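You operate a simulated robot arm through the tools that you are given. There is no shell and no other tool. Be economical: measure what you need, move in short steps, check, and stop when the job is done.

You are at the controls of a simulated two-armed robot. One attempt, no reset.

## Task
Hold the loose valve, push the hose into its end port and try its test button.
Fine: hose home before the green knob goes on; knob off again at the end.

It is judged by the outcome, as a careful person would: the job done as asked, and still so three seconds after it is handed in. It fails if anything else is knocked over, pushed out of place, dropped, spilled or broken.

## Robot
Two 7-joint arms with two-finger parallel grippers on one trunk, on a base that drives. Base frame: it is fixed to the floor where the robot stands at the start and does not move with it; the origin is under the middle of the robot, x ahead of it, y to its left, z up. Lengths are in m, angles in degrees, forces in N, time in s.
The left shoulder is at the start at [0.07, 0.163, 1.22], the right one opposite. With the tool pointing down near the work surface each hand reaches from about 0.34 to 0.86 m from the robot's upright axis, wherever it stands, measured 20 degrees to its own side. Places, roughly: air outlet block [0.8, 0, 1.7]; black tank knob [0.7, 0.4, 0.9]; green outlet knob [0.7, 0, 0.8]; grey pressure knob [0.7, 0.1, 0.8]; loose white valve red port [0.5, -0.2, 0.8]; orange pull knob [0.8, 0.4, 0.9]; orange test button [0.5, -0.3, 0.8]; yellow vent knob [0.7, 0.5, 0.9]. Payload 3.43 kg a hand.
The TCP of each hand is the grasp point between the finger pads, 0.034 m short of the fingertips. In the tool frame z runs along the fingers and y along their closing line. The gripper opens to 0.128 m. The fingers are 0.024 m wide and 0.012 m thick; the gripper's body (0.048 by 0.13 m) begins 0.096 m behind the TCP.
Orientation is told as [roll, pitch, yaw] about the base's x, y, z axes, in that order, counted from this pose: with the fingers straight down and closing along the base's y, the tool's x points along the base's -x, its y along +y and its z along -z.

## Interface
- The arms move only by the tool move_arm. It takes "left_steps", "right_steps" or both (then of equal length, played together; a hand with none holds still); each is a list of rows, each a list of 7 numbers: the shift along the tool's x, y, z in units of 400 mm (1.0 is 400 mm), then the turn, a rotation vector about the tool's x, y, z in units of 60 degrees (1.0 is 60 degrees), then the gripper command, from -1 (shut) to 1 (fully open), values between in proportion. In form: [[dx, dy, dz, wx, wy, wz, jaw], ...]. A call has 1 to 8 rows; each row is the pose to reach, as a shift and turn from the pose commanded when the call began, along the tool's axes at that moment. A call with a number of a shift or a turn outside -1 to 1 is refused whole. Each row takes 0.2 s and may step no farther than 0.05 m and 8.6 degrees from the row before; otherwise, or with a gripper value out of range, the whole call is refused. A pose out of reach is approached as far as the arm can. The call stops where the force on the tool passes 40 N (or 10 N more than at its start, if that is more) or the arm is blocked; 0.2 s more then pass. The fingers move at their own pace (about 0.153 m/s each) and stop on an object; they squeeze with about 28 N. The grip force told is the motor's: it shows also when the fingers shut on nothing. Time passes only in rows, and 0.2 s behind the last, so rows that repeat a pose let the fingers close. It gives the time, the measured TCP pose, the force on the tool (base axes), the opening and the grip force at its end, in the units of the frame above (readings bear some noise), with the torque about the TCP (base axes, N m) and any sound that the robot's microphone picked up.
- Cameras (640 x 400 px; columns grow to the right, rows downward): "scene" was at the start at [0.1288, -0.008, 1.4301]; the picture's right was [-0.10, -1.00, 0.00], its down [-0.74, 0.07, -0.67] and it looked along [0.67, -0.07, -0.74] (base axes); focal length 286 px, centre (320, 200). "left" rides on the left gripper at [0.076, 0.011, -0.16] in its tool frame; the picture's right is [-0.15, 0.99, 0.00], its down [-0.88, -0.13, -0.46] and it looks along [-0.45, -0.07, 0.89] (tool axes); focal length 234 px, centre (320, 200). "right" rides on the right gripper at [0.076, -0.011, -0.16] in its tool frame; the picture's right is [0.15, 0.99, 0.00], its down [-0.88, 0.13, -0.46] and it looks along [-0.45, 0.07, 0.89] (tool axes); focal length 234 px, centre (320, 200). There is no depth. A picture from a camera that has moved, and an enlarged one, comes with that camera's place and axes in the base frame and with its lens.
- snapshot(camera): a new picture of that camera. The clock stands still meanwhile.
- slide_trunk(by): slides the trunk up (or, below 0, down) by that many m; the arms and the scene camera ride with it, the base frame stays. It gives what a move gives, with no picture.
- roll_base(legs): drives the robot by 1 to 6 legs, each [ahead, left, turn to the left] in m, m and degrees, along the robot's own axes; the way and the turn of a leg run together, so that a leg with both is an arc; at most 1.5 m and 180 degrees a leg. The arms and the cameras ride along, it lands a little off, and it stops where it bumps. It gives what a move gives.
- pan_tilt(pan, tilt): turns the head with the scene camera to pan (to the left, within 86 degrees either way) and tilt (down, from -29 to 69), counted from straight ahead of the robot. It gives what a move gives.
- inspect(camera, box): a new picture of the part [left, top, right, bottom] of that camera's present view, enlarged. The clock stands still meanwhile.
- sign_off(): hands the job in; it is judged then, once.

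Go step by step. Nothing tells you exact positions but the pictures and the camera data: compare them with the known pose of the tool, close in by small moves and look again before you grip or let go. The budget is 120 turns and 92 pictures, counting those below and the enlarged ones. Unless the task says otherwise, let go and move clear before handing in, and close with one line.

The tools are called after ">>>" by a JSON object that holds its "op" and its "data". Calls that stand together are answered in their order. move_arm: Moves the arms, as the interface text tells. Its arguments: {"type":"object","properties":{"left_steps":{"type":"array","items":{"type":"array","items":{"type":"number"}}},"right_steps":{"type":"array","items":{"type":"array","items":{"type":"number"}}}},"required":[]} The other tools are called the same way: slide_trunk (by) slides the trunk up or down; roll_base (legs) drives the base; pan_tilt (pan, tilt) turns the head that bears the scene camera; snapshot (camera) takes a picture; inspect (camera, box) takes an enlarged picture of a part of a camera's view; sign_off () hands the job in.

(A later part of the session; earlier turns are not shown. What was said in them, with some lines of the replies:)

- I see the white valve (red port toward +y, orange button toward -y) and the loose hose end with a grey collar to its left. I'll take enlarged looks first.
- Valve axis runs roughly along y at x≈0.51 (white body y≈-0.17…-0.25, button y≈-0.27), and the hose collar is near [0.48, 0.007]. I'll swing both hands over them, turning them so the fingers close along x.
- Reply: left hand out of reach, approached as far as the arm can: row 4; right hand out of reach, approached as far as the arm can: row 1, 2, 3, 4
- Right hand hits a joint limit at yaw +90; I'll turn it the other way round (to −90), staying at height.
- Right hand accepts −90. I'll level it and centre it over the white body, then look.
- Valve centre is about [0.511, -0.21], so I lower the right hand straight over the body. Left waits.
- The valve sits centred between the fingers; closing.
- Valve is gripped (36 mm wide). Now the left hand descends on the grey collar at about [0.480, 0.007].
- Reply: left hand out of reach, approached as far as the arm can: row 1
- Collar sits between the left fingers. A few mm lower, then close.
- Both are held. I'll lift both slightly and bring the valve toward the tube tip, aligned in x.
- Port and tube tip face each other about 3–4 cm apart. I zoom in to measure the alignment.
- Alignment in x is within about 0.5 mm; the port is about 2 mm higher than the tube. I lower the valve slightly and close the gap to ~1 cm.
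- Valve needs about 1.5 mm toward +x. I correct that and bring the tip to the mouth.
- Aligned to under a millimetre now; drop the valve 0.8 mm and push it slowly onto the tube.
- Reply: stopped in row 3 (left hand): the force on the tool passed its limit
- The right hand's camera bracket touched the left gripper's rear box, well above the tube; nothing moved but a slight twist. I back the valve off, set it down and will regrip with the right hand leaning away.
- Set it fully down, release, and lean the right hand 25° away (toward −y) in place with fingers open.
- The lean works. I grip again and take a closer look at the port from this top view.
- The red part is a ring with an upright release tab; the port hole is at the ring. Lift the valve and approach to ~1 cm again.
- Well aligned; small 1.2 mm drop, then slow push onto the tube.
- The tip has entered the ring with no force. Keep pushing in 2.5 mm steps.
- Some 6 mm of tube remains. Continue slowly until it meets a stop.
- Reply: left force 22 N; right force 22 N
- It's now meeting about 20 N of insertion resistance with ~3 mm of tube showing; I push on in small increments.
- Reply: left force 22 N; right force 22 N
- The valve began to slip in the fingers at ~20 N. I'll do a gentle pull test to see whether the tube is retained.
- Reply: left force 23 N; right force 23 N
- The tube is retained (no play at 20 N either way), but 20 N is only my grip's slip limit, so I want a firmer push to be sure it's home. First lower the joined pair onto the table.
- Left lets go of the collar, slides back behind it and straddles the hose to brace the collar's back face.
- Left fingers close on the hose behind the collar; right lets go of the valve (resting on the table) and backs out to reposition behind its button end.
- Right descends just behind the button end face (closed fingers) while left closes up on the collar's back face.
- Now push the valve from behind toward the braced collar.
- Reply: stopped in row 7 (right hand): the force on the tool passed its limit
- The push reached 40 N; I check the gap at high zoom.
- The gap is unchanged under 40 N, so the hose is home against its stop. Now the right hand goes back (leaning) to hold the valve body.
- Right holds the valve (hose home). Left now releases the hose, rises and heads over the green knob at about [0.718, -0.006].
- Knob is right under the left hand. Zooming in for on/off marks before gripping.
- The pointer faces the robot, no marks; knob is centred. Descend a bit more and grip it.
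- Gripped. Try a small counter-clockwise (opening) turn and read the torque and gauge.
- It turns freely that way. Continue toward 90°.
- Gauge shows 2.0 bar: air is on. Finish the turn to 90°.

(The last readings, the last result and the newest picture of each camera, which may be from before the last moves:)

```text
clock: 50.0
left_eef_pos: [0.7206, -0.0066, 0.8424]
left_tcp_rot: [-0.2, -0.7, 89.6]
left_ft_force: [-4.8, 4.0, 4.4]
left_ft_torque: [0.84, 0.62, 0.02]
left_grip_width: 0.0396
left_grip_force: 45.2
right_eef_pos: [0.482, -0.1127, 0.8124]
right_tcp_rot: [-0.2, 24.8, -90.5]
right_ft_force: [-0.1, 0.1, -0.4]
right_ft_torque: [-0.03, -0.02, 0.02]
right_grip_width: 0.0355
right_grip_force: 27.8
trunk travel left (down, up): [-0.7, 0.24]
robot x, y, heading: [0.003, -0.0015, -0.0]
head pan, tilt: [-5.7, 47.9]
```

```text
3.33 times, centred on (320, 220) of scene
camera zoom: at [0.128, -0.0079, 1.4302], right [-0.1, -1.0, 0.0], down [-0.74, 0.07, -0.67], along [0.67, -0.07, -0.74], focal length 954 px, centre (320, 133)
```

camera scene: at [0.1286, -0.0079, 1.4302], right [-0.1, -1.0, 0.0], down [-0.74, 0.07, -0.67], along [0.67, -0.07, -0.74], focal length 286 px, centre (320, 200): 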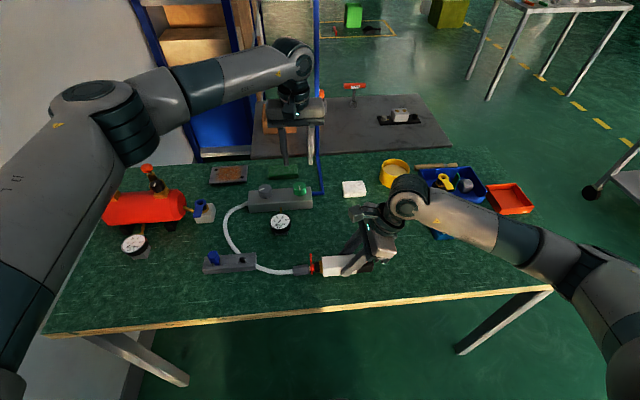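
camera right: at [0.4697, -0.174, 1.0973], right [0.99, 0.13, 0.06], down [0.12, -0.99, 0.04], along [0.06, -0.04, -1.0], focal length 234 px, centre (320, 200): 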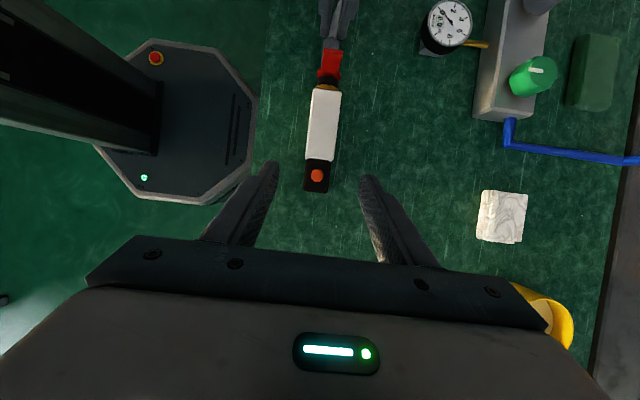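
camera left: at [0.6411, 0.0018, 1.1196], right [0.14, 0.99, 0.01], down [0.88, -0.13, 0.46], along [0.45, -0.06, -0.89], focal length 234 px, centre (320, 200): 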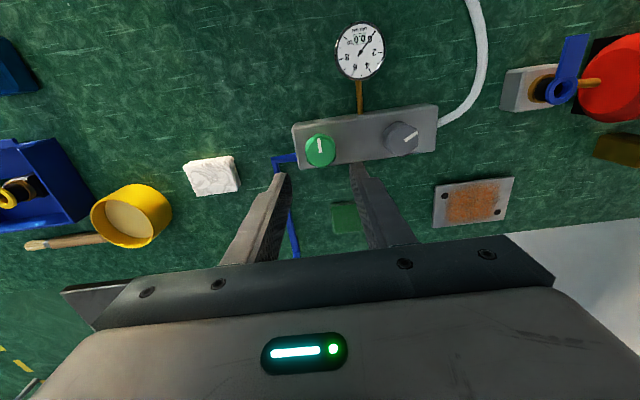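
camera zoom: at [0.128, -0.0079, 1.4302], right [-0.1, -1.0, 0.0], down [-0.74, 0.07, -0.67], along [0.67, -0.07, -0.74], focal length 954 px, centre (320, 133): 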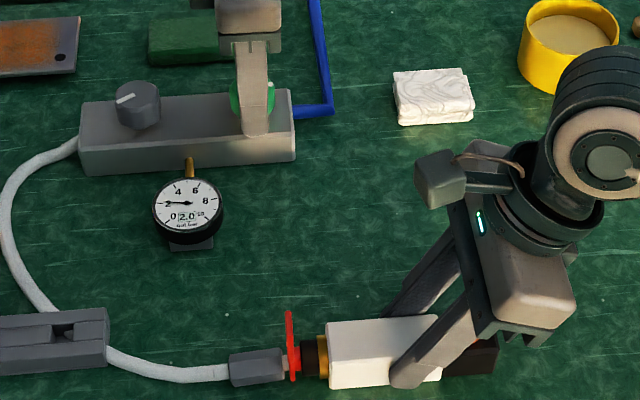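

Air is on at 2.0 bar and the hose stays in. Left lets go of the knob and comes round to take over holding the valve body, so the right can press the button.

>>> {"op": "move_arm", "data": {"left_steps": [[0, 0, 0, 0, 0, 0, -0.05], [0, 0, 0, 0, 0, 0, -0.05], [0, 0, -0.1, 0, 0, 0, -0.05], [0, 0, -0.2, 0, 0, 0.14, -0.05], [0, 0, -0.3, 0, 0, 0.28, -0.05], [0, 0.1, -0.35, 0, 0, 0.42, 0.1], [0, 0.2, -0.35, 0, 0, 0.56, 0.1], [-0.03, 0.3, -0.35, 0, 0, 0.7, 0.1]]}}

>>> {"op": "move_arm", "data": {"left_steps": [[0.004, 0.034, 0, 0, 0, 0.14, 0.1], [0.009, 0.068, 0, 0, 0, 0.28, 0.1], [0.014, 0.102, 0, 0, 0, 0.42, 0.1], [0.018, 0.137, 0, 0, 0, 0.56, 0.1], [0.023, 0.17, 0, 0, 0, 0.7, 0.1], [0.027, 0.205, 0, 0, 0, 0.84, 0.1], [0.032, 0.24, 0, 0, 0, 0.98, 0.1]]}}

>>> {"op": "move_arm", "data": {"left_steps": [[0, 0, 0, 0, 0, 0.14, 0.1], [0, 0, 0, 0, 0, 0.28, 0.1], [0, 0, 0, 0, 0, 0.42, 0.1], [0, 0, 0, 0, 0, 0.56, 0.1], [0, 0, 0, 0, 0, 0.7, 0.1], [0, 0, 0, 0, 0, 0.84, 0.1], [0, 0, 0, 0, 0, 0.98, 0.1]]}}

>>> {"op": "inspect", "data": {"camera": "scene", "box": [200, 140, 440, 290]}}

```text
clock: 51.8
left_eef_pos: [0.5991, 0.0036, 0.9792]
left_tcp_rot: [0.3, -0.5, 47.3]
left_ft_force: [-0.1, -0.4, 0.2]
left_ft_torque: [-0.01, 0.01, 0.0]
left_grip_width: 0.0701
left_grip_force: 0.1
right_eef_pos: [0.4803, -0.1128, 0.8131]
right_tcp_rot: [-0.2, 24.7, -90.5]
right_ft_force: [0.3, -1.0, -0.3]
right_ft_torque: [0.09, 0.02, 0.04]
right_grip_width: 0.0356
right_grip_force: 28.1
trunk travel left (down, up): [-0.7, 0.24]
robot x, y, heading: [-0.0032, 0.0012, 0.1]
head pan, tilt: [-5.7, 47.9]
```

```text
clock: 53.4
left_eef_pos: [0.5209, 0.0598, 0.9808]
left_tcp_rot: [0.6, 0.0, -11.5]
left_ft_force: [0.4, 0.4, -0.3]
left_ft_torque: [0.02, 0.0, 0.0]
left_grip_width: 0.0704
left_grip_force: 0.1
right_eef_pos: [0.481, -0.113, 0.814]
right_tcp_rot: [-0.1, 24.8, -90.5]
right_ft_force: [-0.5, 1.1, 0.0]
right_ft_torque: [0.16, -0.02, 0.07]
right_grip_width: 0.0356
right_grip_force: 27.9
trunk travel left (down, up): [-0.7, 0.24]
robot x, y, heading: [-0.0024, -0.0036, -0.1]
head pan, tilt: [-5.7, 47.9]
```

```text
clock: 55.0
left_eef_pos: [0.5208, 0.0604, 0.9821]
left_tcp_rot: [0.3, 0.5, -70.0]
left_ft_force: [0.0, 0.5, 0.4]
left_ft_torque: [0.0, -0.03, 0.04]
left_grip_width: 0.0705
left_grip_force: 0.0
right_eef_pos: [0.4815, -0.1133, 0.8135]
right_tcp_rot: [-0.3, 24.9, -90.5]
right_ft_force: [-0.9, 1.3, -0.1]
right_ft_torque: [0.08, 0.03, 0.05]
right_grip_width: 0.0356
right_grip_force: 27.9
trunk travel left (down, up): [-0.7, 0.24]
robot x, y, heading: [-0.0003, -0.0011, -0.0]
head pan, tilt: [-5.7, 47.9]
```

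```text
2.67 times, centred on (320, 215) of scene
camera zoom: at [0.1287, -0.0081, 1.4302], right [-0.1, -1.0, 0.0], down [-0.74, 0.07, -0.67], along [0.67, -0.07, -0.74], focal length 763 px, centre (320, 160)
```

zoom: 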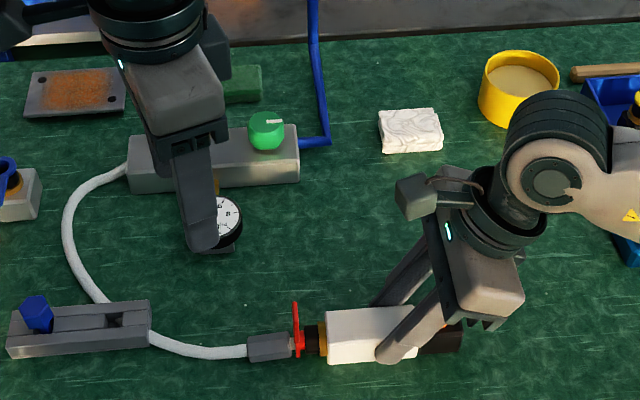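

>>> {"op": "move_arm", "data": {"left_steps": [[-0.004, -0.037, 0.015, 0, 0, 0.09, 0.1], [-0.009, -0.074, 0.03, 0, 0, 0.18, 0.1], [-0.013, -0.111, 0.05, 0, 0, 0.26, 0.1], [-0.013, -0.111, 0.05, 0, 0, 0.26, 0.1]]}}

>>> {"op": "move_arm", "data": {"left_steps": [[0, 0, 0, 0, -0.105, 0, 0.1], [0, 0, 0, 0, -0.21, 0, 0.1], [0, 0, 0, 0, -0.315, 0, 0.1], [0, 0, 0, 0, -0.417, 0, 0.1], [0, 0, 0, 0, -0.417, 0, 0.1]]}}

>>> {"op": "snapshot", "data": {"camera": "left"}}

```text
clock: 56.0
left_eef_pos: [0.479, 0.0392, 0.9617]
left_tcp_rot: [0.2, 0.7, -85.8]
left_ft_force: [1.1, -0.6, 0.4]
left_ft_torque: [0.02, -0.01, 0.04]
left_grip_width: 0.0704
left_grip_force: 0.1
right_eef_pos: [0.4809, -0.1136, 0.8133]
right_tcp_rot: [-0.2, 24.8, -90.4]
right_ft_force: [-1.0, 1.8, -0.7]
right_ft_torque: [-0.02, -0.04, 0.05]
right_grip_width: 0.0358
right_grip_force: 28.2
trunk travel left (down, up): [-0.7, 0.24]
robot x, y, heading: [0.0004, -0.0016, -0.1]
head pan, tilt: [-5.7, 47.9]
```

```text
clock: 57.2
left_eef_pos: [0.48, 0.0391, 0.9608]
left_tcp_rot: [0.7, -21.3, -85.7]
left_ft_force: [0.9, 0.1, 0.0]
left_ft_torque: [0.0, 0.0, 0.0]
left_grip_width: 0.0704
left_grip_force: 0.0
left hand out of reach, approached as far as the arm can: row 3, 4, 5
right_eef_pos: [0.4814, -0.1142, 0.8133]
right_tcp_rot: [-0.2, 24.9, -90.5]
right_ft_force: [-1.8, 2.1, -0.3]
right_ft_torque: [-0.12, 0.04, -0.08]
right_grip_width: 0.0358
right_grip_force: 28.7
trunk travel left (down, up): [-0.7, 0.24]
robot x, y, heading: [-0.0005, 0.0022, 0.1]
head pan, tilt: [-5.7, 47.9]
```

```text
30 pictures are left
camera left: at [0.4798, 0.1691, 1.0818], right [1.0, -0.06, 0.06], down [-0.09, -0.66, 0.74], along [0.0, -0.75, -0.67], focal length 234 px, centre (320, 200)
```

left: 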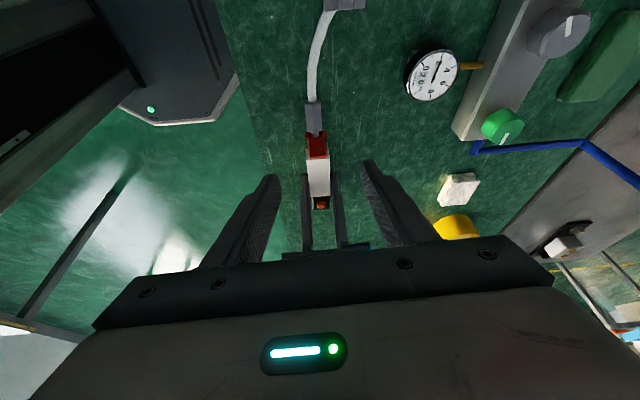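

Lean of ~21° reached. Descend along it toward the port end of the white body, fingers passing either side of the red tab.

>>> {"op": "move_arm", "data": {"left_steps": [[-0.018, -0.003, 0.086, 0, 0, 0, 0.1], [-0.037, -0.006, 0.173, 0, 0, 0, 0.1], [-0.055, -0.009, 0.26, 0.01, 0, 0.03, 0.1], [-0.074, -0.012, 0.345, 0.02, 0, 0.06, 0.1], [-0.074, -0.012, 0.345, 0.027, 0, 0.07, 0.1]]}}

>>> {"op": "snapshot", "data": {"camera": "left"}}

>>> {"op": "inspect", "data": {"camera": "scene", "box": [250, 180, 410, 290]}}

```text
clock: 58.4
left_eef_pos: [0.483, -0.0377, 0.8432]
left_tcp_rot: [0.7, -21.2, -90.3]
left_ft_force: [-0.3, 0.2, -0.1]
left_ft_torque: [0.01, -0.02, 0.0]
left_grip_width: 0.0708
left_grip_force: 0.0
right_eef_pos: [0.481, -0.1146, 0.8138]
right_tcp_rot: [-0.2, 24.7, -90.5]
right_ft_force: [-1.1, 0.7, -0.1]
right_ft_torque: [0.12, 0.0, 0.07]
right_grip_width: 0.0356
right_grip_force: 27.9
trunk travel left (down, up): [-0.7, 0.24]
robot x, y, heading: [0.0018, 0.0013, 0.2]
head pan, tilt: [-5.7, 47.9]
```

```text
29 pictures are left
camera left: at [0.4927, 0.0926, 0.9646], right [0.99, -0.13, 0.06], down [-0.14, -0.66, 0.74], along [-0.06, -0.74, -0.67], focal length 234 px, centre (320, 200)
```

left: 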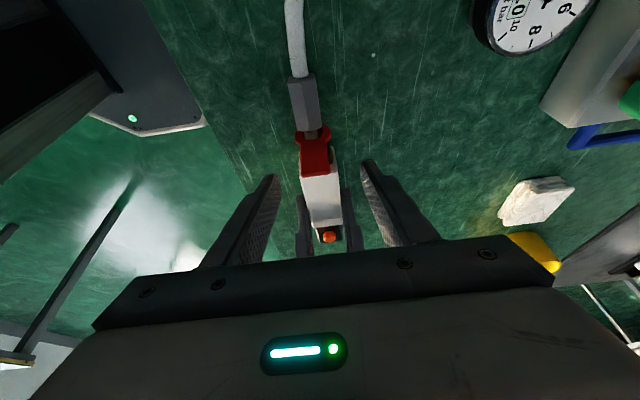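

```text
3.64 times, centred on (330, 235) of scene
camera zoom: at [0.1286, -0.008, 1.4301], right [-0.1, -1.0, 0.0], down [-0.74, 0.07, -0.67], along [0.67, -0.07, -0.74], focal length 1040 px, centre (284, 73)
```

zoom: 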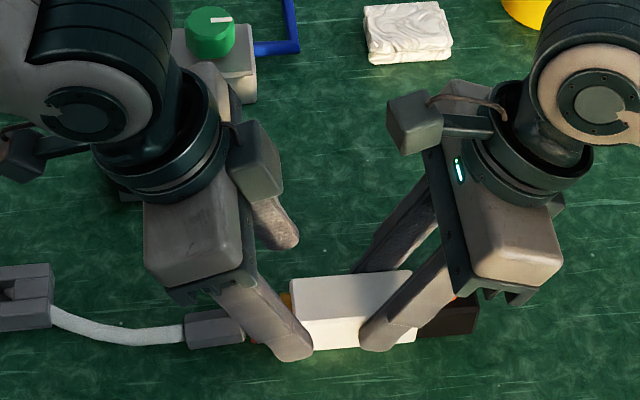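

Lower the remaining 3 cm and grip the body near the port.

>>> {"op": "move_arm", "data": {"left_steps": [[-0.004, -0.004, 0.04, 0, 0, 0, 0.1], [-0.008, -0.004, 0.08, 0, 0, 0, 0.1], [-0.008, -0.004, 0.082, 0, 0, 0, -0.3], [-0.008, -0.004, 0.082, 0, 0, 0, -1], [-0.008, -0.004, 0.082, 0, 0, 0, -1], [-0.008, -0.004, 0.082, 0, 0, 0, -1]]}}

>>> {"op": "inspect", "data": {"camera": "scene", "box": [250, 180, 410, 290]}}

```text
clock: 59.8
left_eef_pos: [0.4813, -0.0529, 0.8141]
left_tcp_rot: [0.7, -21.3, -90.0]
left_ft_force: [5.2, -2.7, -0.5]
left_ft_torque: [-0.05, 0.21, -0.1]
left_grip_width: 0.0359
left_grip_force: 27.7
right_eef_pos: [0.4816, -0.1125, 0.8133]
right_tcp_rot: [-0.2, 24.8, -90.5]
right_ft_force: [-4.2, 1.3, 2.0]
right_ft_torque: [-0.06, -0.3, 0.39]
right_grip_width: 0.0355
right_grip_force: 28.6
trunk travel left (down, up): [-0.7, 0.24]
robot x, y, heading: [0.0014, 0.001, 0.0]
head pan, tilt: [-5.7, 47.9]
```

```text
3.64 times, centred on (330, 235) of scene
camera zoom: at [0.1289, -0.0083, 1.4301], right [-0.1, -1.0, 0.0], down [-0.74, 0.07, -0.67], along [0.67, -0.07, -0.74], focal length 1040 px, centre (284, 73)
```

zoom: 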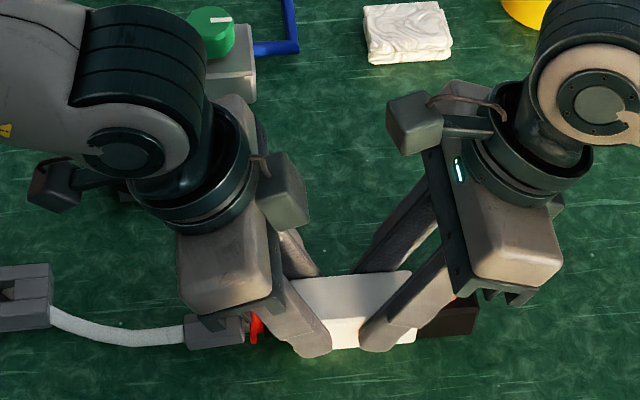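

Left now holds the valve. Right releases, backs out along its lean and closes its fingers over the button.

>>> {"op": "move_arm", "data": {"right_steps": [[0, 0, 0, 0, 0, 0, -0.3], [0, 0, 0, 0, 0, 0, 0], [0, 0, -0.06, 0, 0, 0, 0], [0, 0, -0.13, 0, 0, 0, -0.4], [0, 0, -0.2, 0, 0, 0, -1], [-0.02, 0, -0.21, 0, 0, 0, -1], [-0.02, 0, -0.21, 0, 0, 0, -1]]}}

>>> {"op": "snapshot", "data": {"camera": "right"}}

>>> {"op": "inspect", "data": {"camera": "scene", "box": [290, 200, 418, 280]}}

```text
clock: 61.4
left_eef_pos: [0.4819, -0.0527, 0.8148]
left_tcp_rot: [0.8, -21.3, -90.0]
left_ft_force: [0.2, -1.3, 1.5]
left_ft_torque: [-0.08, 0.05, 0.02]
left_grip_width: 0.0359
left_grip_force: 27.8
right_eef_pos: [0.4821, -0.1544, 0.8863]
right_tcp_rot: [-0.1, 24.7, -90.5]
right_ft_force: [0.3, 0.1, 0.0]
right_ft_torque: [0.02, -0.01, -0.02]
right_grip_width: 0.0
right_grip_force: 27.7
trunk travel left (down, up): [-0.7, 0.24]
robot x, y, heading: [0.0013, -0.0004, -0.1]
head pan, tilt: [-5.7, 47.9]
```

```text
26 pictures are left
camera right: at [0.472, -0.1535, 1.0636], right [0.99, 0.13, 0.06], down [0.12, -0.99, 0.04], along [0.06, -0.04, -1.0], focal length 234 px, centre (320, 200)
```

right: 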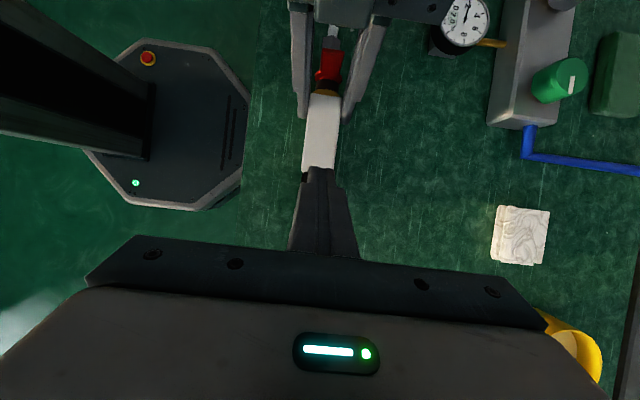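

```text
5.00 times, centred on (354, 240) of scene
camera zoom: at [0.1287, -0.0083, 1.4302], right [-0.1, -1.0, 0.0], down [-0.74, 0.07, -0.67], along [0.67, -0.07, -0.74], focal length 1430 px, centre (150, 0)
```

zoom: 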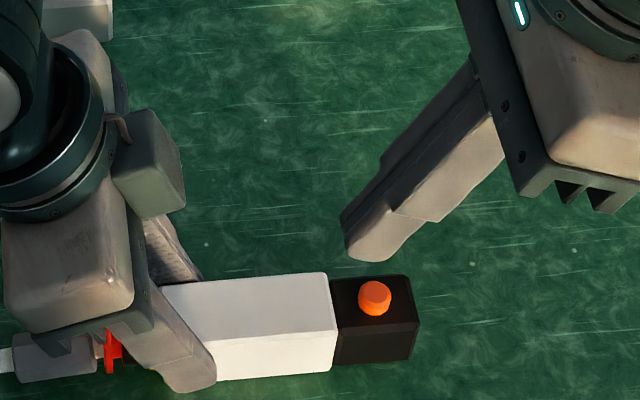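

Button is directly below the fingertip edge. Descend and press gently.

>>> {"op": "move_arm", "data": {"right_steps": [[-0.018, 0, 0.039, 0, 0, 0, -1], [-0.034, 0, 0.073, 0, 0, 0, -1], [-0.0381, 0, 0.0815, 0, 0, 0, -1], [-0.0402, 0, 0.086, 0, 0, 0, -1], [-0.0423, 0, 0.0906, 0, 0, 0, -1]]}}

>>> {"op": "inspect", "data": {"camera": "scene", "box": [290, 200, 418, 280]}}

```text
clock: 62.6
left_eef_pos: [0.4807, -0.0539, 0.8139]
left_tcp_rot: [0.7, -21.4, -90.1]
left_ft_force: [0.6, -0.9, 1.9]
left_ft_torque: [-0.06, 0.13, -0.03]
left_grip_width: 0.0355
left_grip_force: 28.1
right_eef_pos: [0.4823, -0.1565, 0.8474]
right_tcp_rot: [-0.3, 24.9, -90.6]
right_ft_force: [1.3, -0.2, 0.4]
right_ft_torque: [-0.04, 0.01, -0.03]
right_grip_width: 0.0
right_grip_force: 28.0
trunk travel left (down, up): [-0.7, 0.24]
robot x, y, heading: [-0.0012, 0.0027, 0.0]
head pan, tilt: [-5.7, 47.9]
```

```text
5.00 times, centred on (354, 240) of scene
camera zoom: at [0.1285, -0.0083, 1.4302], right [-0.1, -1.0, 0.0], down [-0.74, 0.07, -0.67], along [0.67, -0.07, -0.74], focal length 1430 px, centre (150, 0)
```

zoom: 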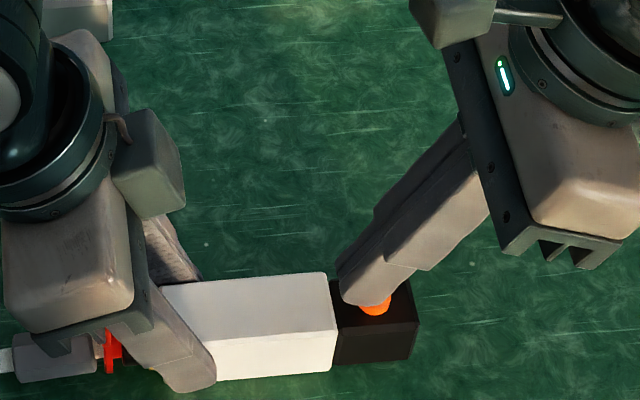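

Just about touching. Press further in 1 mm steps.

>>> {"op": "move_arm", "data": {"right_steps": [[-0.001, 0, 0.0023, 0, 0, 0, -1], [-0.0021, 0, 0.0045, 0, 0, 0, -1], [-0.0032, 0, 0.0068, 0, 0, 0, -1], [-0.0042, 0, 0.009, 0, 0, 0, -1], [-0.0053, 0, 0.0113, 0, 0, 0, -1], [-0.0053, 0, 0.0113, 0, 0, 0, -1]]}}

>>> {"op": "inspect", "data": {"camera": "scene", "box": [320, 220, 384, 270]}}

```text
clock: 64.0
left_eef_pos: [0.4801, -0.0516, 0.8138]
left_tcp_rot: [0.6, -21.4, -90.2]
left_ft_force: [1.5, -3.0, -0.7]
left_ft_torque: [0.3, 0.12, 0.02]
left_grip_width: 0.0356
left_grip_force: 27.6
right_eef_pos: [0.4823, -0.1566, 0.8418]
right_tcp_rot: [-0.2, 24.9, -90.5]
right_ft_force: [-0.5, 1.9, 7.3]
right_ft_torque: [0.13, 0.03, 0.0]
right_grip_width: 0.0001
right_grip_force: 28.0
trunk travel left (down, up): [-0.7, 0.24]
robot x, y, heading: [0.0019, 0.0012, 0.0]
head pan, tilt: [-5.7, 47.9]
heard: click
```

```text
8.00 times, centred on (352, 245) of scene
camera zoom: at [0.1285, -0.0082, 1.4302], right [-0.1, -1.0, 0.0], down [-0.74, 0.07, -0.67], along [0.67, -0.07, -0.74], focal length 2289 px, centre (64, -160)
```

zoom: 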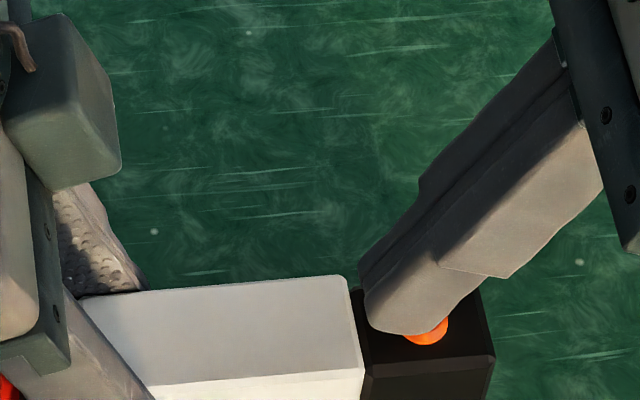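

A click was heard: the test button worked. Hold briefly, then lift off.

>>> {"op": "move_arm", "data": {"right_steps": [[0, 0, 0, 0, 0, 0, -1], [0, 0, 0, 0, 0, 0, -1], [0, 0, 0, 0, 0, 0, -1]]}}

>>> {"op": "move_arm", "data": {"right_steps": [[0.004, 0, -0.009, 0, 0, 0, -1], [0.015, 0, -0.03, 0, 0, 0, -1], [0.03, 0, -0.07, 0, 0, 0, -1], [0.04, 0, -0.11, 0, 0, 0, -0.4], [0.04, 0, -0.14, 0, 0, 0, 0]]}}

>>> {"op": "inspect", "data": {"camera": "scene", "box": [220, 160, 412, 280]}}

```text
clock: 64.8
left_eef_pos: [0.4801, -0.0523, 0.8148]
left_tcp_rot: [0.7, -21.3, -90.2]
left_ft_force: [0.4, -4.9, -0.3]
left_ft_torque: [0.15, 0.09, 0.05]
left_grip_width: 0.0355
left_grip_force: 28.5
right_eef_pos: [0.4831, -0.1574, 0.8416]
right_tcp_rot: [-0.1, 24.8, -90.5]
right_ft_force: [0.7, 4.1, 9.3]
right_ft_torque: [0.18, -0.04, 0.03]
right_grip_width: 0.0
right_grip_force: 27.8
trunk travel left (down, up): [-0.7, 0.24]
robot x, y, heading: [-0.002, 0.0031, -0.1]
head pan, tilt: [-5.7, 47.9]
```

```text
clock: 66.0
left_eef_pos: [0.4808, -0.053, 0.8136]
left_tcp_rot: [0.7, -21.3, -90.2]
left_ft_force: [-0.2, -1.0, 1.0]
left_ft_torque: [-0.18, 0.13, -0.1]
left_grip_width: 0.0357
left_grip_force: 27.9
right_eef_pos: [0.4821, -0.1654, 0.8998]
right_tcp_rot: [-0.2, 24.7, -90.5]
right_ft_force: [-0.6, -0.3, 0.5]
right_ft_torque: [0.02, 0.01, 0.03]
right_grip_width: 0.0638
right_grip_force: 0.1
trunk travel left (down, up): [-0.7, 0.24]
robot x, y, heading: [0.0017, -0.0006, -0.1]
head pan, tilt: [-5.7, 47.9]
```

```text
3.33 times, centred on (316, 220) of scene
camera zoom: at [0.1284, -0.0083, 1.4302], right [-0.1, -1.0, 0.0], down [-0.74, 0.07, -0.67], along [0.67, -0.07, -0.74], focal length 954 px, centre (333, 133)
```

zoom: 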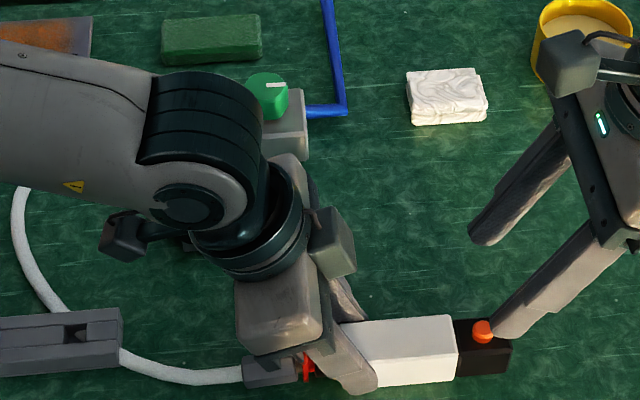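

Right goes back to hold the valve body, so the left is free to shut off the green knob.

>>> {"op": "move_arm", "data": {"right_steps": [[0.009, 0, 0.08, 0, 0, 0, 0.1], [0.018, 0, 0.16, 0, 0, 0, 0.1], [0.025, 0, 0.22, 0, 0, 0, 0.1], [0.0265, 0, 0.25, 0, 0, 0, 0.1], [0.0265, 0, 0.25, 0, 0, 0, -0.4], [0.0265, 0, 0.25, 0, 0, 0, -1], [0.0265, 0, 0.25, 0, 0, 0, -1], [0.0265, 0, 0.25, 0, 0, 0, -1]]}}

>>> {"op": "move_arm", "data": {"left_steps": [[0, 0, 0, 0, 0, 0, -0.3], [0, 0, 0, 0, 0, 0, 0.1], [0, 0, -0.06, 0, 0, 0, 0.1], [0.02, 0, -0.14, 0, 0, 0, 0.1], [0.04, 0, -0.24, 0, 0.105, 0, 0.1], [0.06, 0, -0.34, 0, 0.21, 0, 0.1], [0.06, 0, -0.4, 0, 0.3, 0, 0.1], [0.06, 0, -0.4, 0, 0.355, 0, 0.1]]}}

>>> {"op": "snapshot", "data": {"camera": "scene"}}

```text
clock: 67.8
left_eef_pos: [0.4814, -0.0516, 0.8153]
left_tcp_rot: [0.8, -21.3, -90.0]
left_ft_force: [11.3, -4.0, -1.6]
left_ft_torque: [0.23, 0.03, 0.18]
left_grip_width: 0.0357
left_grip_force: 27.9
right_eef_pos: [0.4822, -0.1137, 0.811]
right_tcp_rot: [-0.4, 24.8, -90.5]
right_ft_force: [-12.1, 3.2, 1.4]
right_ft_torque: [0.01, -0.07, 0.55]
right_grip_width: 0.0358
right_grip_force: 27.7
trunk travel left (down, up): [-0.7, 0.24]
robot x, y, heading: [-0.0023, -0.0012, 0.1]
head pan, tilt: [-5.7, 47.9]
```

```text
clock: 69.6
left_eef_pos: [0.469, 0.0675, 0.9682]
left_tcp_rot: [0.8, -3.7, -87.4]
left_ft_force: [0.3, -0.3, -0.4]
left_ft_torque: [0.06, 0.0, 0.01]
left_grip_width: 0.0705
left_grip_force: 0.0
left hand out of reach, approached as far as the arm can: row 6, 7, 8
right_eef_pos: [0.4831, -0.1157, 0.8119]
right_tcp_rot: [-0.2, 25.0, -90.5]
right_ft_force: [-0.1, 0.2, 0.7]
right_ft_torque: [-0.2, -0.05, -0.03]
right_grip_width: 0.0355
right_grip_force: 28.1
trunk travel left (down, up): [-0.7, 0.24]
robot x, y, heading: [-0.0006, -0.0024, -0.1]
head pan, tilt: [-5.7, 47.9]
```

```text
21 pictures are left
camera scene: at [0.129, -0.011, 1.4301], right [-0.1, -1.0, 0.0], down [-0.74, 0.07, -0.67], along [0.67, -0.06, -0.74], focal length 286 px, centre (320, 200)
```

scene: 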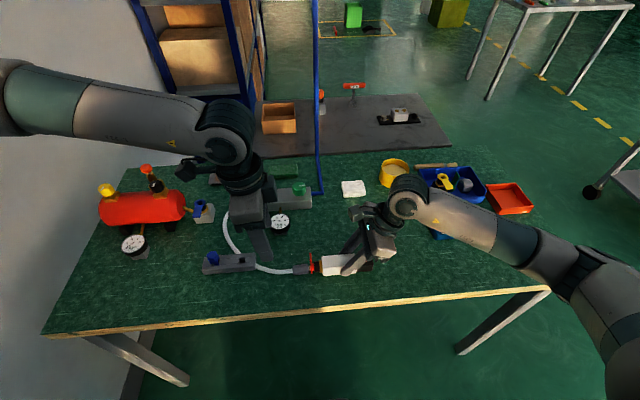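

Now swing the left hand back over the green knob.

>>> {"op": "move_arm", "data": {"left_steps": [[-0.013, 0.046, 0, 0, 0, -0.14, 0], [-0.026, 0.092, 0, 0, 0, -0.28, 0], [-0.039, 0.138, 0, 0, 0, -0.42, 0], [-0.052, 0.183, 0, 0, 0, -0.56, 0], [-0.064, 0.23, 0, 0, 0, -0.7, 0], [-0.077, 0.275, 0, 0, 0, -0.84, 0], [-0.09, 0.321, 0, 0, 0, -0.98, 0]]}}

>>> {"op": "move_arm", "data": {"left_steps": [[-0.045, 0.006, 0, 0, 0, -0.14, 0], [-0.09, 0.013, 0, 0, 0, -0.28, 0], [-0.136, 0.019, 0, 0, 0, -0.42, 0], [-0.181, 0.026, 0, 0, 0, -0.56, 0], [-0.226, 0.032, 0, 0, 0, -0.7, 0], [-0.272, 0.039, 0, 0, 0, -0.84, 0], [-0.317, 0.045, 0, 0, 0, -0.98, -0.05]]}}

```text
clock: 71.2
left_eef_pos: [0.5995, 0.035, 0.9704]
left_tcp_rot: [-3.1, -2.5, -28.2]
left_ft_force: [0.1, -0.2, 0.8]
left_ft_torque: [0.04, -0.01, 0.03]
left_grip_width: 0.0638
left_grip_force: 0.1
right_eef_pos: [0.4841, -0.1149, 0.8115]
right_tcp_rot: [-0.2, 24.8, -90.4]
right_ft_force: [-0.1, 0.0, 0.5]
right_ft_torque: [-0.06, -0.03, 0.01]
right_grip_width: 0.0357
right_grip_force: 28.2
trunk travel left (down, up): [-0.7, 0.24]
robot x, y, heading: [0.0002, 0.0016, 0.1]
head pan, tilt: [-5.7, 47.9]
```

```text
clock: 72.8
left_eef_pos: [0.7196, -0.0084, 0.9765]
left_tcp_rot: [-3.7, 1.1, 30.4]
left_ft_force: [0.4, 0.4, 0.8]
left_ft_torque: [0.04, 0.03, 0.04]
left_grip_width: 0.0607
left_grip_force: 0.1
right_eef_pos: [0.4839, -0.1146, 0.8122]
right_tcp_rot: [-0.3, 24.9, -90.5]
right_ft_force: [0.5, 0.1, 0.5]
right_ft_torque: [-0.04, -0.02, -0.04]
right_grip_width: 0.0356
right_grip_force: 27.8
trunk travel left (down, up): [-0.7, 0.24]
robot x, y, heading: [0.0017, -0.0019, 0.0]
head pan, tilt: [-5.7, 47.9]
```

>>> {"op": "move_arm", "data": {"left_steps": [[0, 0, 0, -0.03, -0.009, -0.12, -0.05], [0, 0, 0, -0.062, -0.018, -0.25, -0.05], [0, 0, 0, -0.062, -0.018, -0.25, -0.05]]}}

>>> {"op": "inspect", "data": {"camera": "left", "box": [220, 80, 420, 205]}}

```text
clock: 73.6
left_eef_pos: [0.7192, -0.0069, 0.9764]
left_tcp_rot: [0.1, 0.7, 45.4]
left_ft_force: [0.4, 0.0, -0.8]
left_ft_torque: [-0.01, -0.01, 0.02]
left_grip_width: 0.0606
left_grip_force: 0.0
right_eef_pos: [0.4829, -0.1137, 0.8119]
right_tcp_rot: [-0.3, 24.9, -90.4]
right_ft_force: [0.6, 0.6, 0.2]
right_ft_torque: [-0.05, 0.0, -0.03]
right_grip_width: 0.0356
right_grip_force: 28.0
trunk travel left (down, up): [-0.7, 0.24]
robot x, y, heading: [0.002, 0.0011, 0.1]
head pan, tilt: [-5.7, 47.9]
```

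```text
3.20 times, centred on (320, 142) of left
camera zoom: at [0.66, -0.0525, 1.1367], right [-0.6, 0.8, 0.0], down [0.72, 0.54, 0.45], along [0.36, 0.27, -0.89], focal length 749 px, centre (320, 384)
```

zoom: 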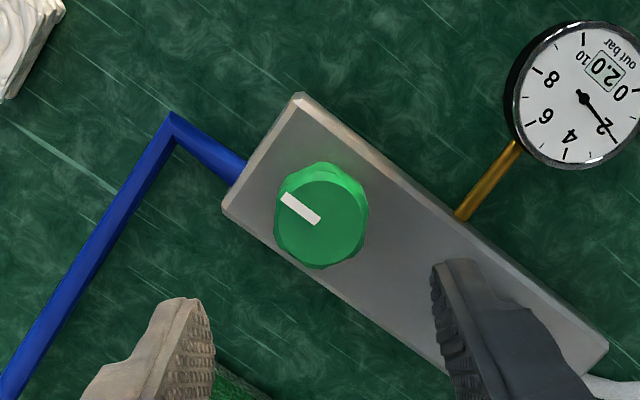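

Knob is centred below. Descend and grip.

>>> {"op": "move_arm", "data": {"left_steps": [[0, 0, 0.1, 0, 0, 0, -0.05], [0, 0, 0.2, 0, 0, 0, -0.05], [0, 0, 0.28, 0, 0, 0, -0.05], [0, 0, 0.335, 0, 0, 0, -0.05], [0, 0, 0.335, 0, 0, 0, -0.4], [0, 0, 0.335, 0, 0, 0, -1], [0, 0, 0.335, 0, 0, 0, -1]]}}

>>> {"op": "inspect", "data": {"camera": "scene", "box": [240, 160, 368, 240]}}

```text
clock: 75.2
left_eef_pos: [0.719, -0.0077, 0.8425]
left_tcp_rot: [0.1, 0.5, 45.2]
left_ft_force: [4.0, -2.9, -2.4]
left_ft_torque: [-0.46, -1.17, 0.0]
left_grip_width: 0.0386
left_grip_force: 45.0
right_eef_pos: [0.4839, -0.1139, 0.8119]
right_tcp_rot: [-0.2, 24.8, -90.5]
right_ft_force: [-1.7, 0.0, 0.7]
right_ft_torque: [0.12, 0.05, 0.09]
right_grip_width: 0.0357
right_grip_force: 27.7
trunk travel left (down, up): [-0.7, 0.24]
robot x, y, heading: [-0.0012, -0.0011, 0.0]
head pan, tilt: [-5.7, 47.9]
```

```text
5.00 times, centred on (304, 200) of scene
camera zoom: at [0.1294, -0.0086, 1.4301], right [-0.1, -1.0, 0.0], down [-0.74, 0.07, -0.67], along [0.67, -0.07, -0.74], focal length 1430 px, centre (400, 200)
```

zoom: 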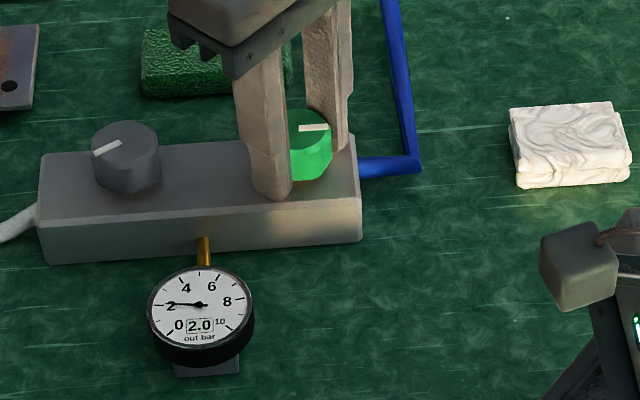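

Turn it back clockwise.

>>> {"op": "move_arm", "data": {"left_steps": [[0, 0, 0, 0, 0, 0.13, -1], [0, 0, 0, 0, 0, 0.26, -1], [0, 0, 0, 0, 0, 0.39, -1], [0, 0, 0, 0, 0, 0.52, -1], [0, 0, 0, 0, 0, 0.65, -1], [0, 0, 0, 0, 0, 0.78, -1], [0, 0, 0, 0, 0, 0.9, -1]]}}

>>> {"op": "move_arm", "data": {"left_steps": [[0, 0, 0, 0, 0, 0.13, -1], [0, 0, 0, 0, 0, 0.26, -1], [0, 0, 0, 0, 0, 0.39, -1], [0, 0, 0, 0, 0, 0.5, -1], [0, 0, 0, 0, 0, 0.6, -1], [0, 0, 0, 0, 0, 0.6, -1]]}}

>>> {"op": "inspect", "data": {"camera": "scene", "box": [240, 160, 368, 240]}}

```text
clock: 76.8
left_eef_pos: [0.7188, -0.006, 0.8416]
left_tcp_rot: [-0.2, 0.6, -8.7]
left_ft_force: [-0.5, 12.1, 1.3]
left_ft_torque: [1.78, 0.7, 0.0]
left_grip_width: 0.0385
left_grip_force: 45.3
right_eef_pos: [0.4843, -0.1123, 0.8117]
right_tcp_rot: [-0.3, 24.8, -90.5]
right_ft_force: [2.0, -1.0, 0.6]
right_ft_torque: [-0.04, -0.02, 0.01]
right_grip_width: 0.0357
right_grip_force: 28.1
trunk travel left (down, up): [-0.7, 0.24]
robot x, y, heading: [-0.0005, 0.0001, -0.3]
head pan, tilt: [-5.7, 47.9]
```

```text
clock: 78.2
left_eef_pos: [0.7188, -0.0056, 0.841]
left_tcp_rot: [-0.5, 0.3, -44.7]
left_ft_force: [-0.7, 25.7, -2.0]
left_ft_torque: [2.09, -0.66, 0.12]
left_grip_width: 0.0386
left_grip_force: 45.2
right_eef_pos: [0.484, -0.1117, 0.8122]
right_tcp_rot: [-0.3, 24.7, -90.5]
right_ft_force: [0.1, -0.5, -0.6]
right_ft_torque: [-0.05, 0.01, 0.0]
right_grip_width: 0.0354
right_grip_force: 28.4
trunk travel left (down, up): [-0.7, 0.24]
robot x, y, heading: [-0.0055, -0.0, 0.2]
head pan, tilt: [-5.7, 47.9]
```

```text
5.00 times, centred on (304, 200) of scene
camera zoom: at [0.129, -0.005, 1.4301], right [-0.1, -1.0, 0.0], down [-0.74, 0.07, -0.67], along [0.67, -0.07, -0.74], focal length 1430 px, centre (400, 200)
```

zoom: 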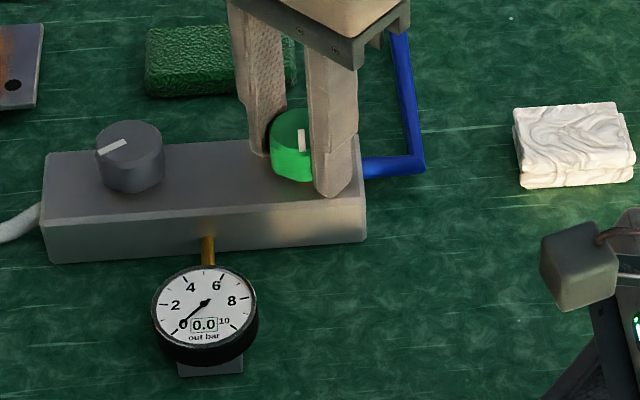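

Gauge reads 0.0 and the pointer is back to its start. Release the knob and rise; then open and withdraw the right hand from the valve.

>>> {"op": "move_arm", "data": {"left_steps": [[0, 0, 0, 0, 0, 0, -0.5], [0, 0, 0, 0, 0, 0, -0.05], [0, 0, -0.08, 0, 0, 0, -0.05], [0, 0, -0.18, 0, 0, 0, -0.05], [0, 0, -0.3, 0, 0, 0, -0.05], [0, 0, -0.4, 0, 0, 0, -0.05]]}}

>>> {"op": "move_arm", "data": {"right_steps": [[0, 0, 0, 0, 0, 0, -0.4], [0, 0, 0, 0, 0, 0, 0], [0, 0, 0, 0, 0, 0, 0.1], [0, 0, -0.06, 0, 0, 0, 0.1], [0, 0, -0.14, 0, 0, 0, 0.1], [0, 0, -0.24, 0, 0, 0, 0.1], [0, 0, -0.34, 0, 0, 0, 0.1], [0, 0, -0.44, 0, 0, 0, 0.1]], "left_steps": [[0, 0, 0, 0, 0, 0, -0.05], [0, 0, 0, 0, 0, 0, -0.05], [0, 0, 0, 0, 0, 0, -0.05], [0.05, -0.05, -0.05, 0, 0, 0, -0.05], [0.1, -0.1, -0.1, 0, 0, 0, -0.05], [0.15, -0.1, -0.1, 0, 0, 0, -0.05], [0.15, -0.1, -0.1, 0, 0, 0, -0.05], [0.15, -0.1, -0.1, 0, 0, 0, -0.05]]}}

>>> {"op": "snapshot", "data": {"camera": "scene"}}

>>> {"op": "inspect", "data": {"camera": "scene", "box": [240, 220, 400, 300]}}

```text
clock: 79.6
left_eef_pos: [0.7226, -0.0091, 1.0025]
left_tcp_rot: [-0.5, 0.2, -44.9]
left_ft_force: [-0.5, -0.8, -0.5]
left_ft_torque: [-0.03, -0.02, -0.04]
left_grip_width: 0.0609
left_grip_force: 0.0
right_eef_pos: [0.4824, -0.1124, 0.8133]
right_tcp_rot: [-0.3, 24.8, -90.6]
right_ft_force: [0.2, 0.2, 0.0]
right_ft_torque: [-0.06, 0.0, -0.02]
right_grip_width: 0.0355
right_grip_force: 27.8
trunk travel left (down, up): [-0.7, 0.24]
robot x, y, heading: [0.0001, 0.0058, -0.2]
head pan, tilt: [-5.7, 47.9]
```

```text
clock: 81.4
left_eef_pos: [0.6508, 0.0053, 1.0417]
left_tcp_rot: [-0.5, 0.2, -44.7]
left_ft_force: [-0.8, -0.1, 0.4]
left_ft_torque: [-0.04, 0.01, 0.0]
left_grip_width: 0.0608
left_grip_force: 0.0
right_eef_pos: [0.485, -0.1894, 0.9731]
right_tcp_rot: [-0.2, 24.8, -90.5]
right_ft_force: [0.0, 0.4, -0.2]
right_ft_torque: [0.01, -0.04, -0.01]
right_grip_width: 0.0705
right_grip_force: 0.0
trunk travel left (down, up): [-0.7, 0.24]
robot x, y, heading: [-0.0044, 0.0036, -0.2]
head pan, tilt: [-5.7, 47.9]
```

```text
17 pictures are left
camera scene: at [0.1284, -0.0082, 1.4301], right [-0.1, -1.0, 0.0], down [-0.74, 0.07, -0.67], along [0.67, -0.07, -0.74], focal length 286 px, centre (320, 200)
```

scene: 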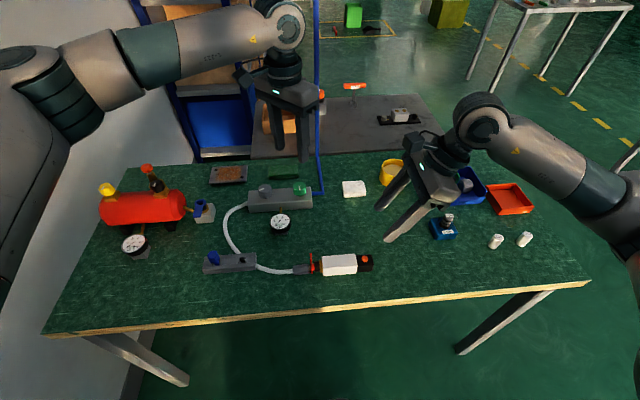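

```text
4.00 times, centred on (320, 260) of scene
camera zoom: at [0.1284, -0.0082, 1.4301], right [-0.1, -1.0, 0.0], down [-0.74, 0.07, -0.67], along [0.67, -0.07, -0.74], focal length 1144 px, centre (320, -40)
```

zoom: 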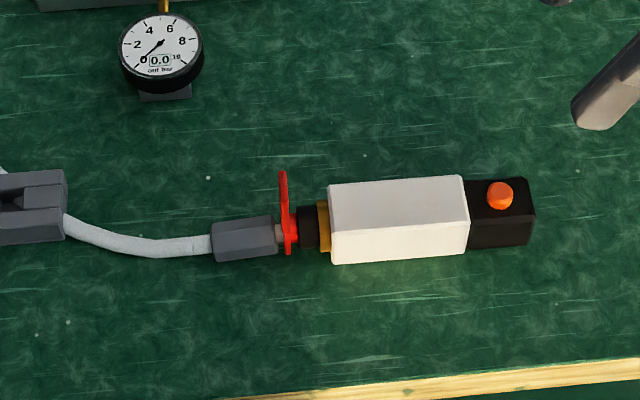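

The hose sits in the valve, the valve rests on the table, and the gauge shows 0.0. One last check of the knob.

>>> {"op": "inspect", "data": {"camera": "scene", "box": [190, 160, 350, 260]}}

```text
4.00 times, centred on (270, 210) of scene
camera zoom: at [0.1284, -0.0082, 1.4301], right [-0.1, -1.0, 0.0], down [-0.74, 0.07, -0.67], along [0.67, -0.07, -0.74], focal length 1144 px, centre (520, 160)
```

zoom: 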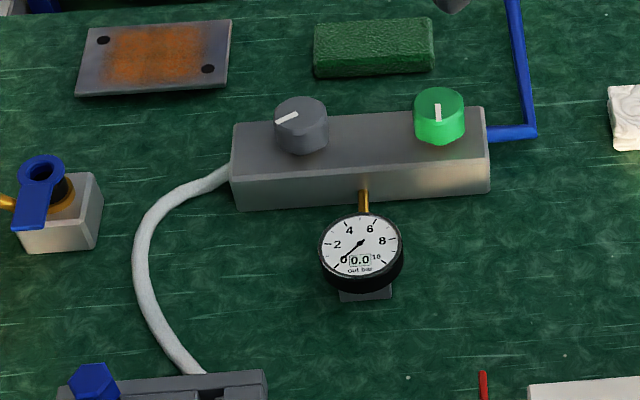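

The green knob is back at its starting position (off) and everything else is in place, so I'm handing in.

>>> {"op": "sign_off", "data": {}}

```text
The job is handed in.
```

The hose is home in the valve's end port. I turned the green knob on only after that, pressed the test button (it clicked), and turned the knob off again; the gauge reads 0.0 bar and both hands are clear.
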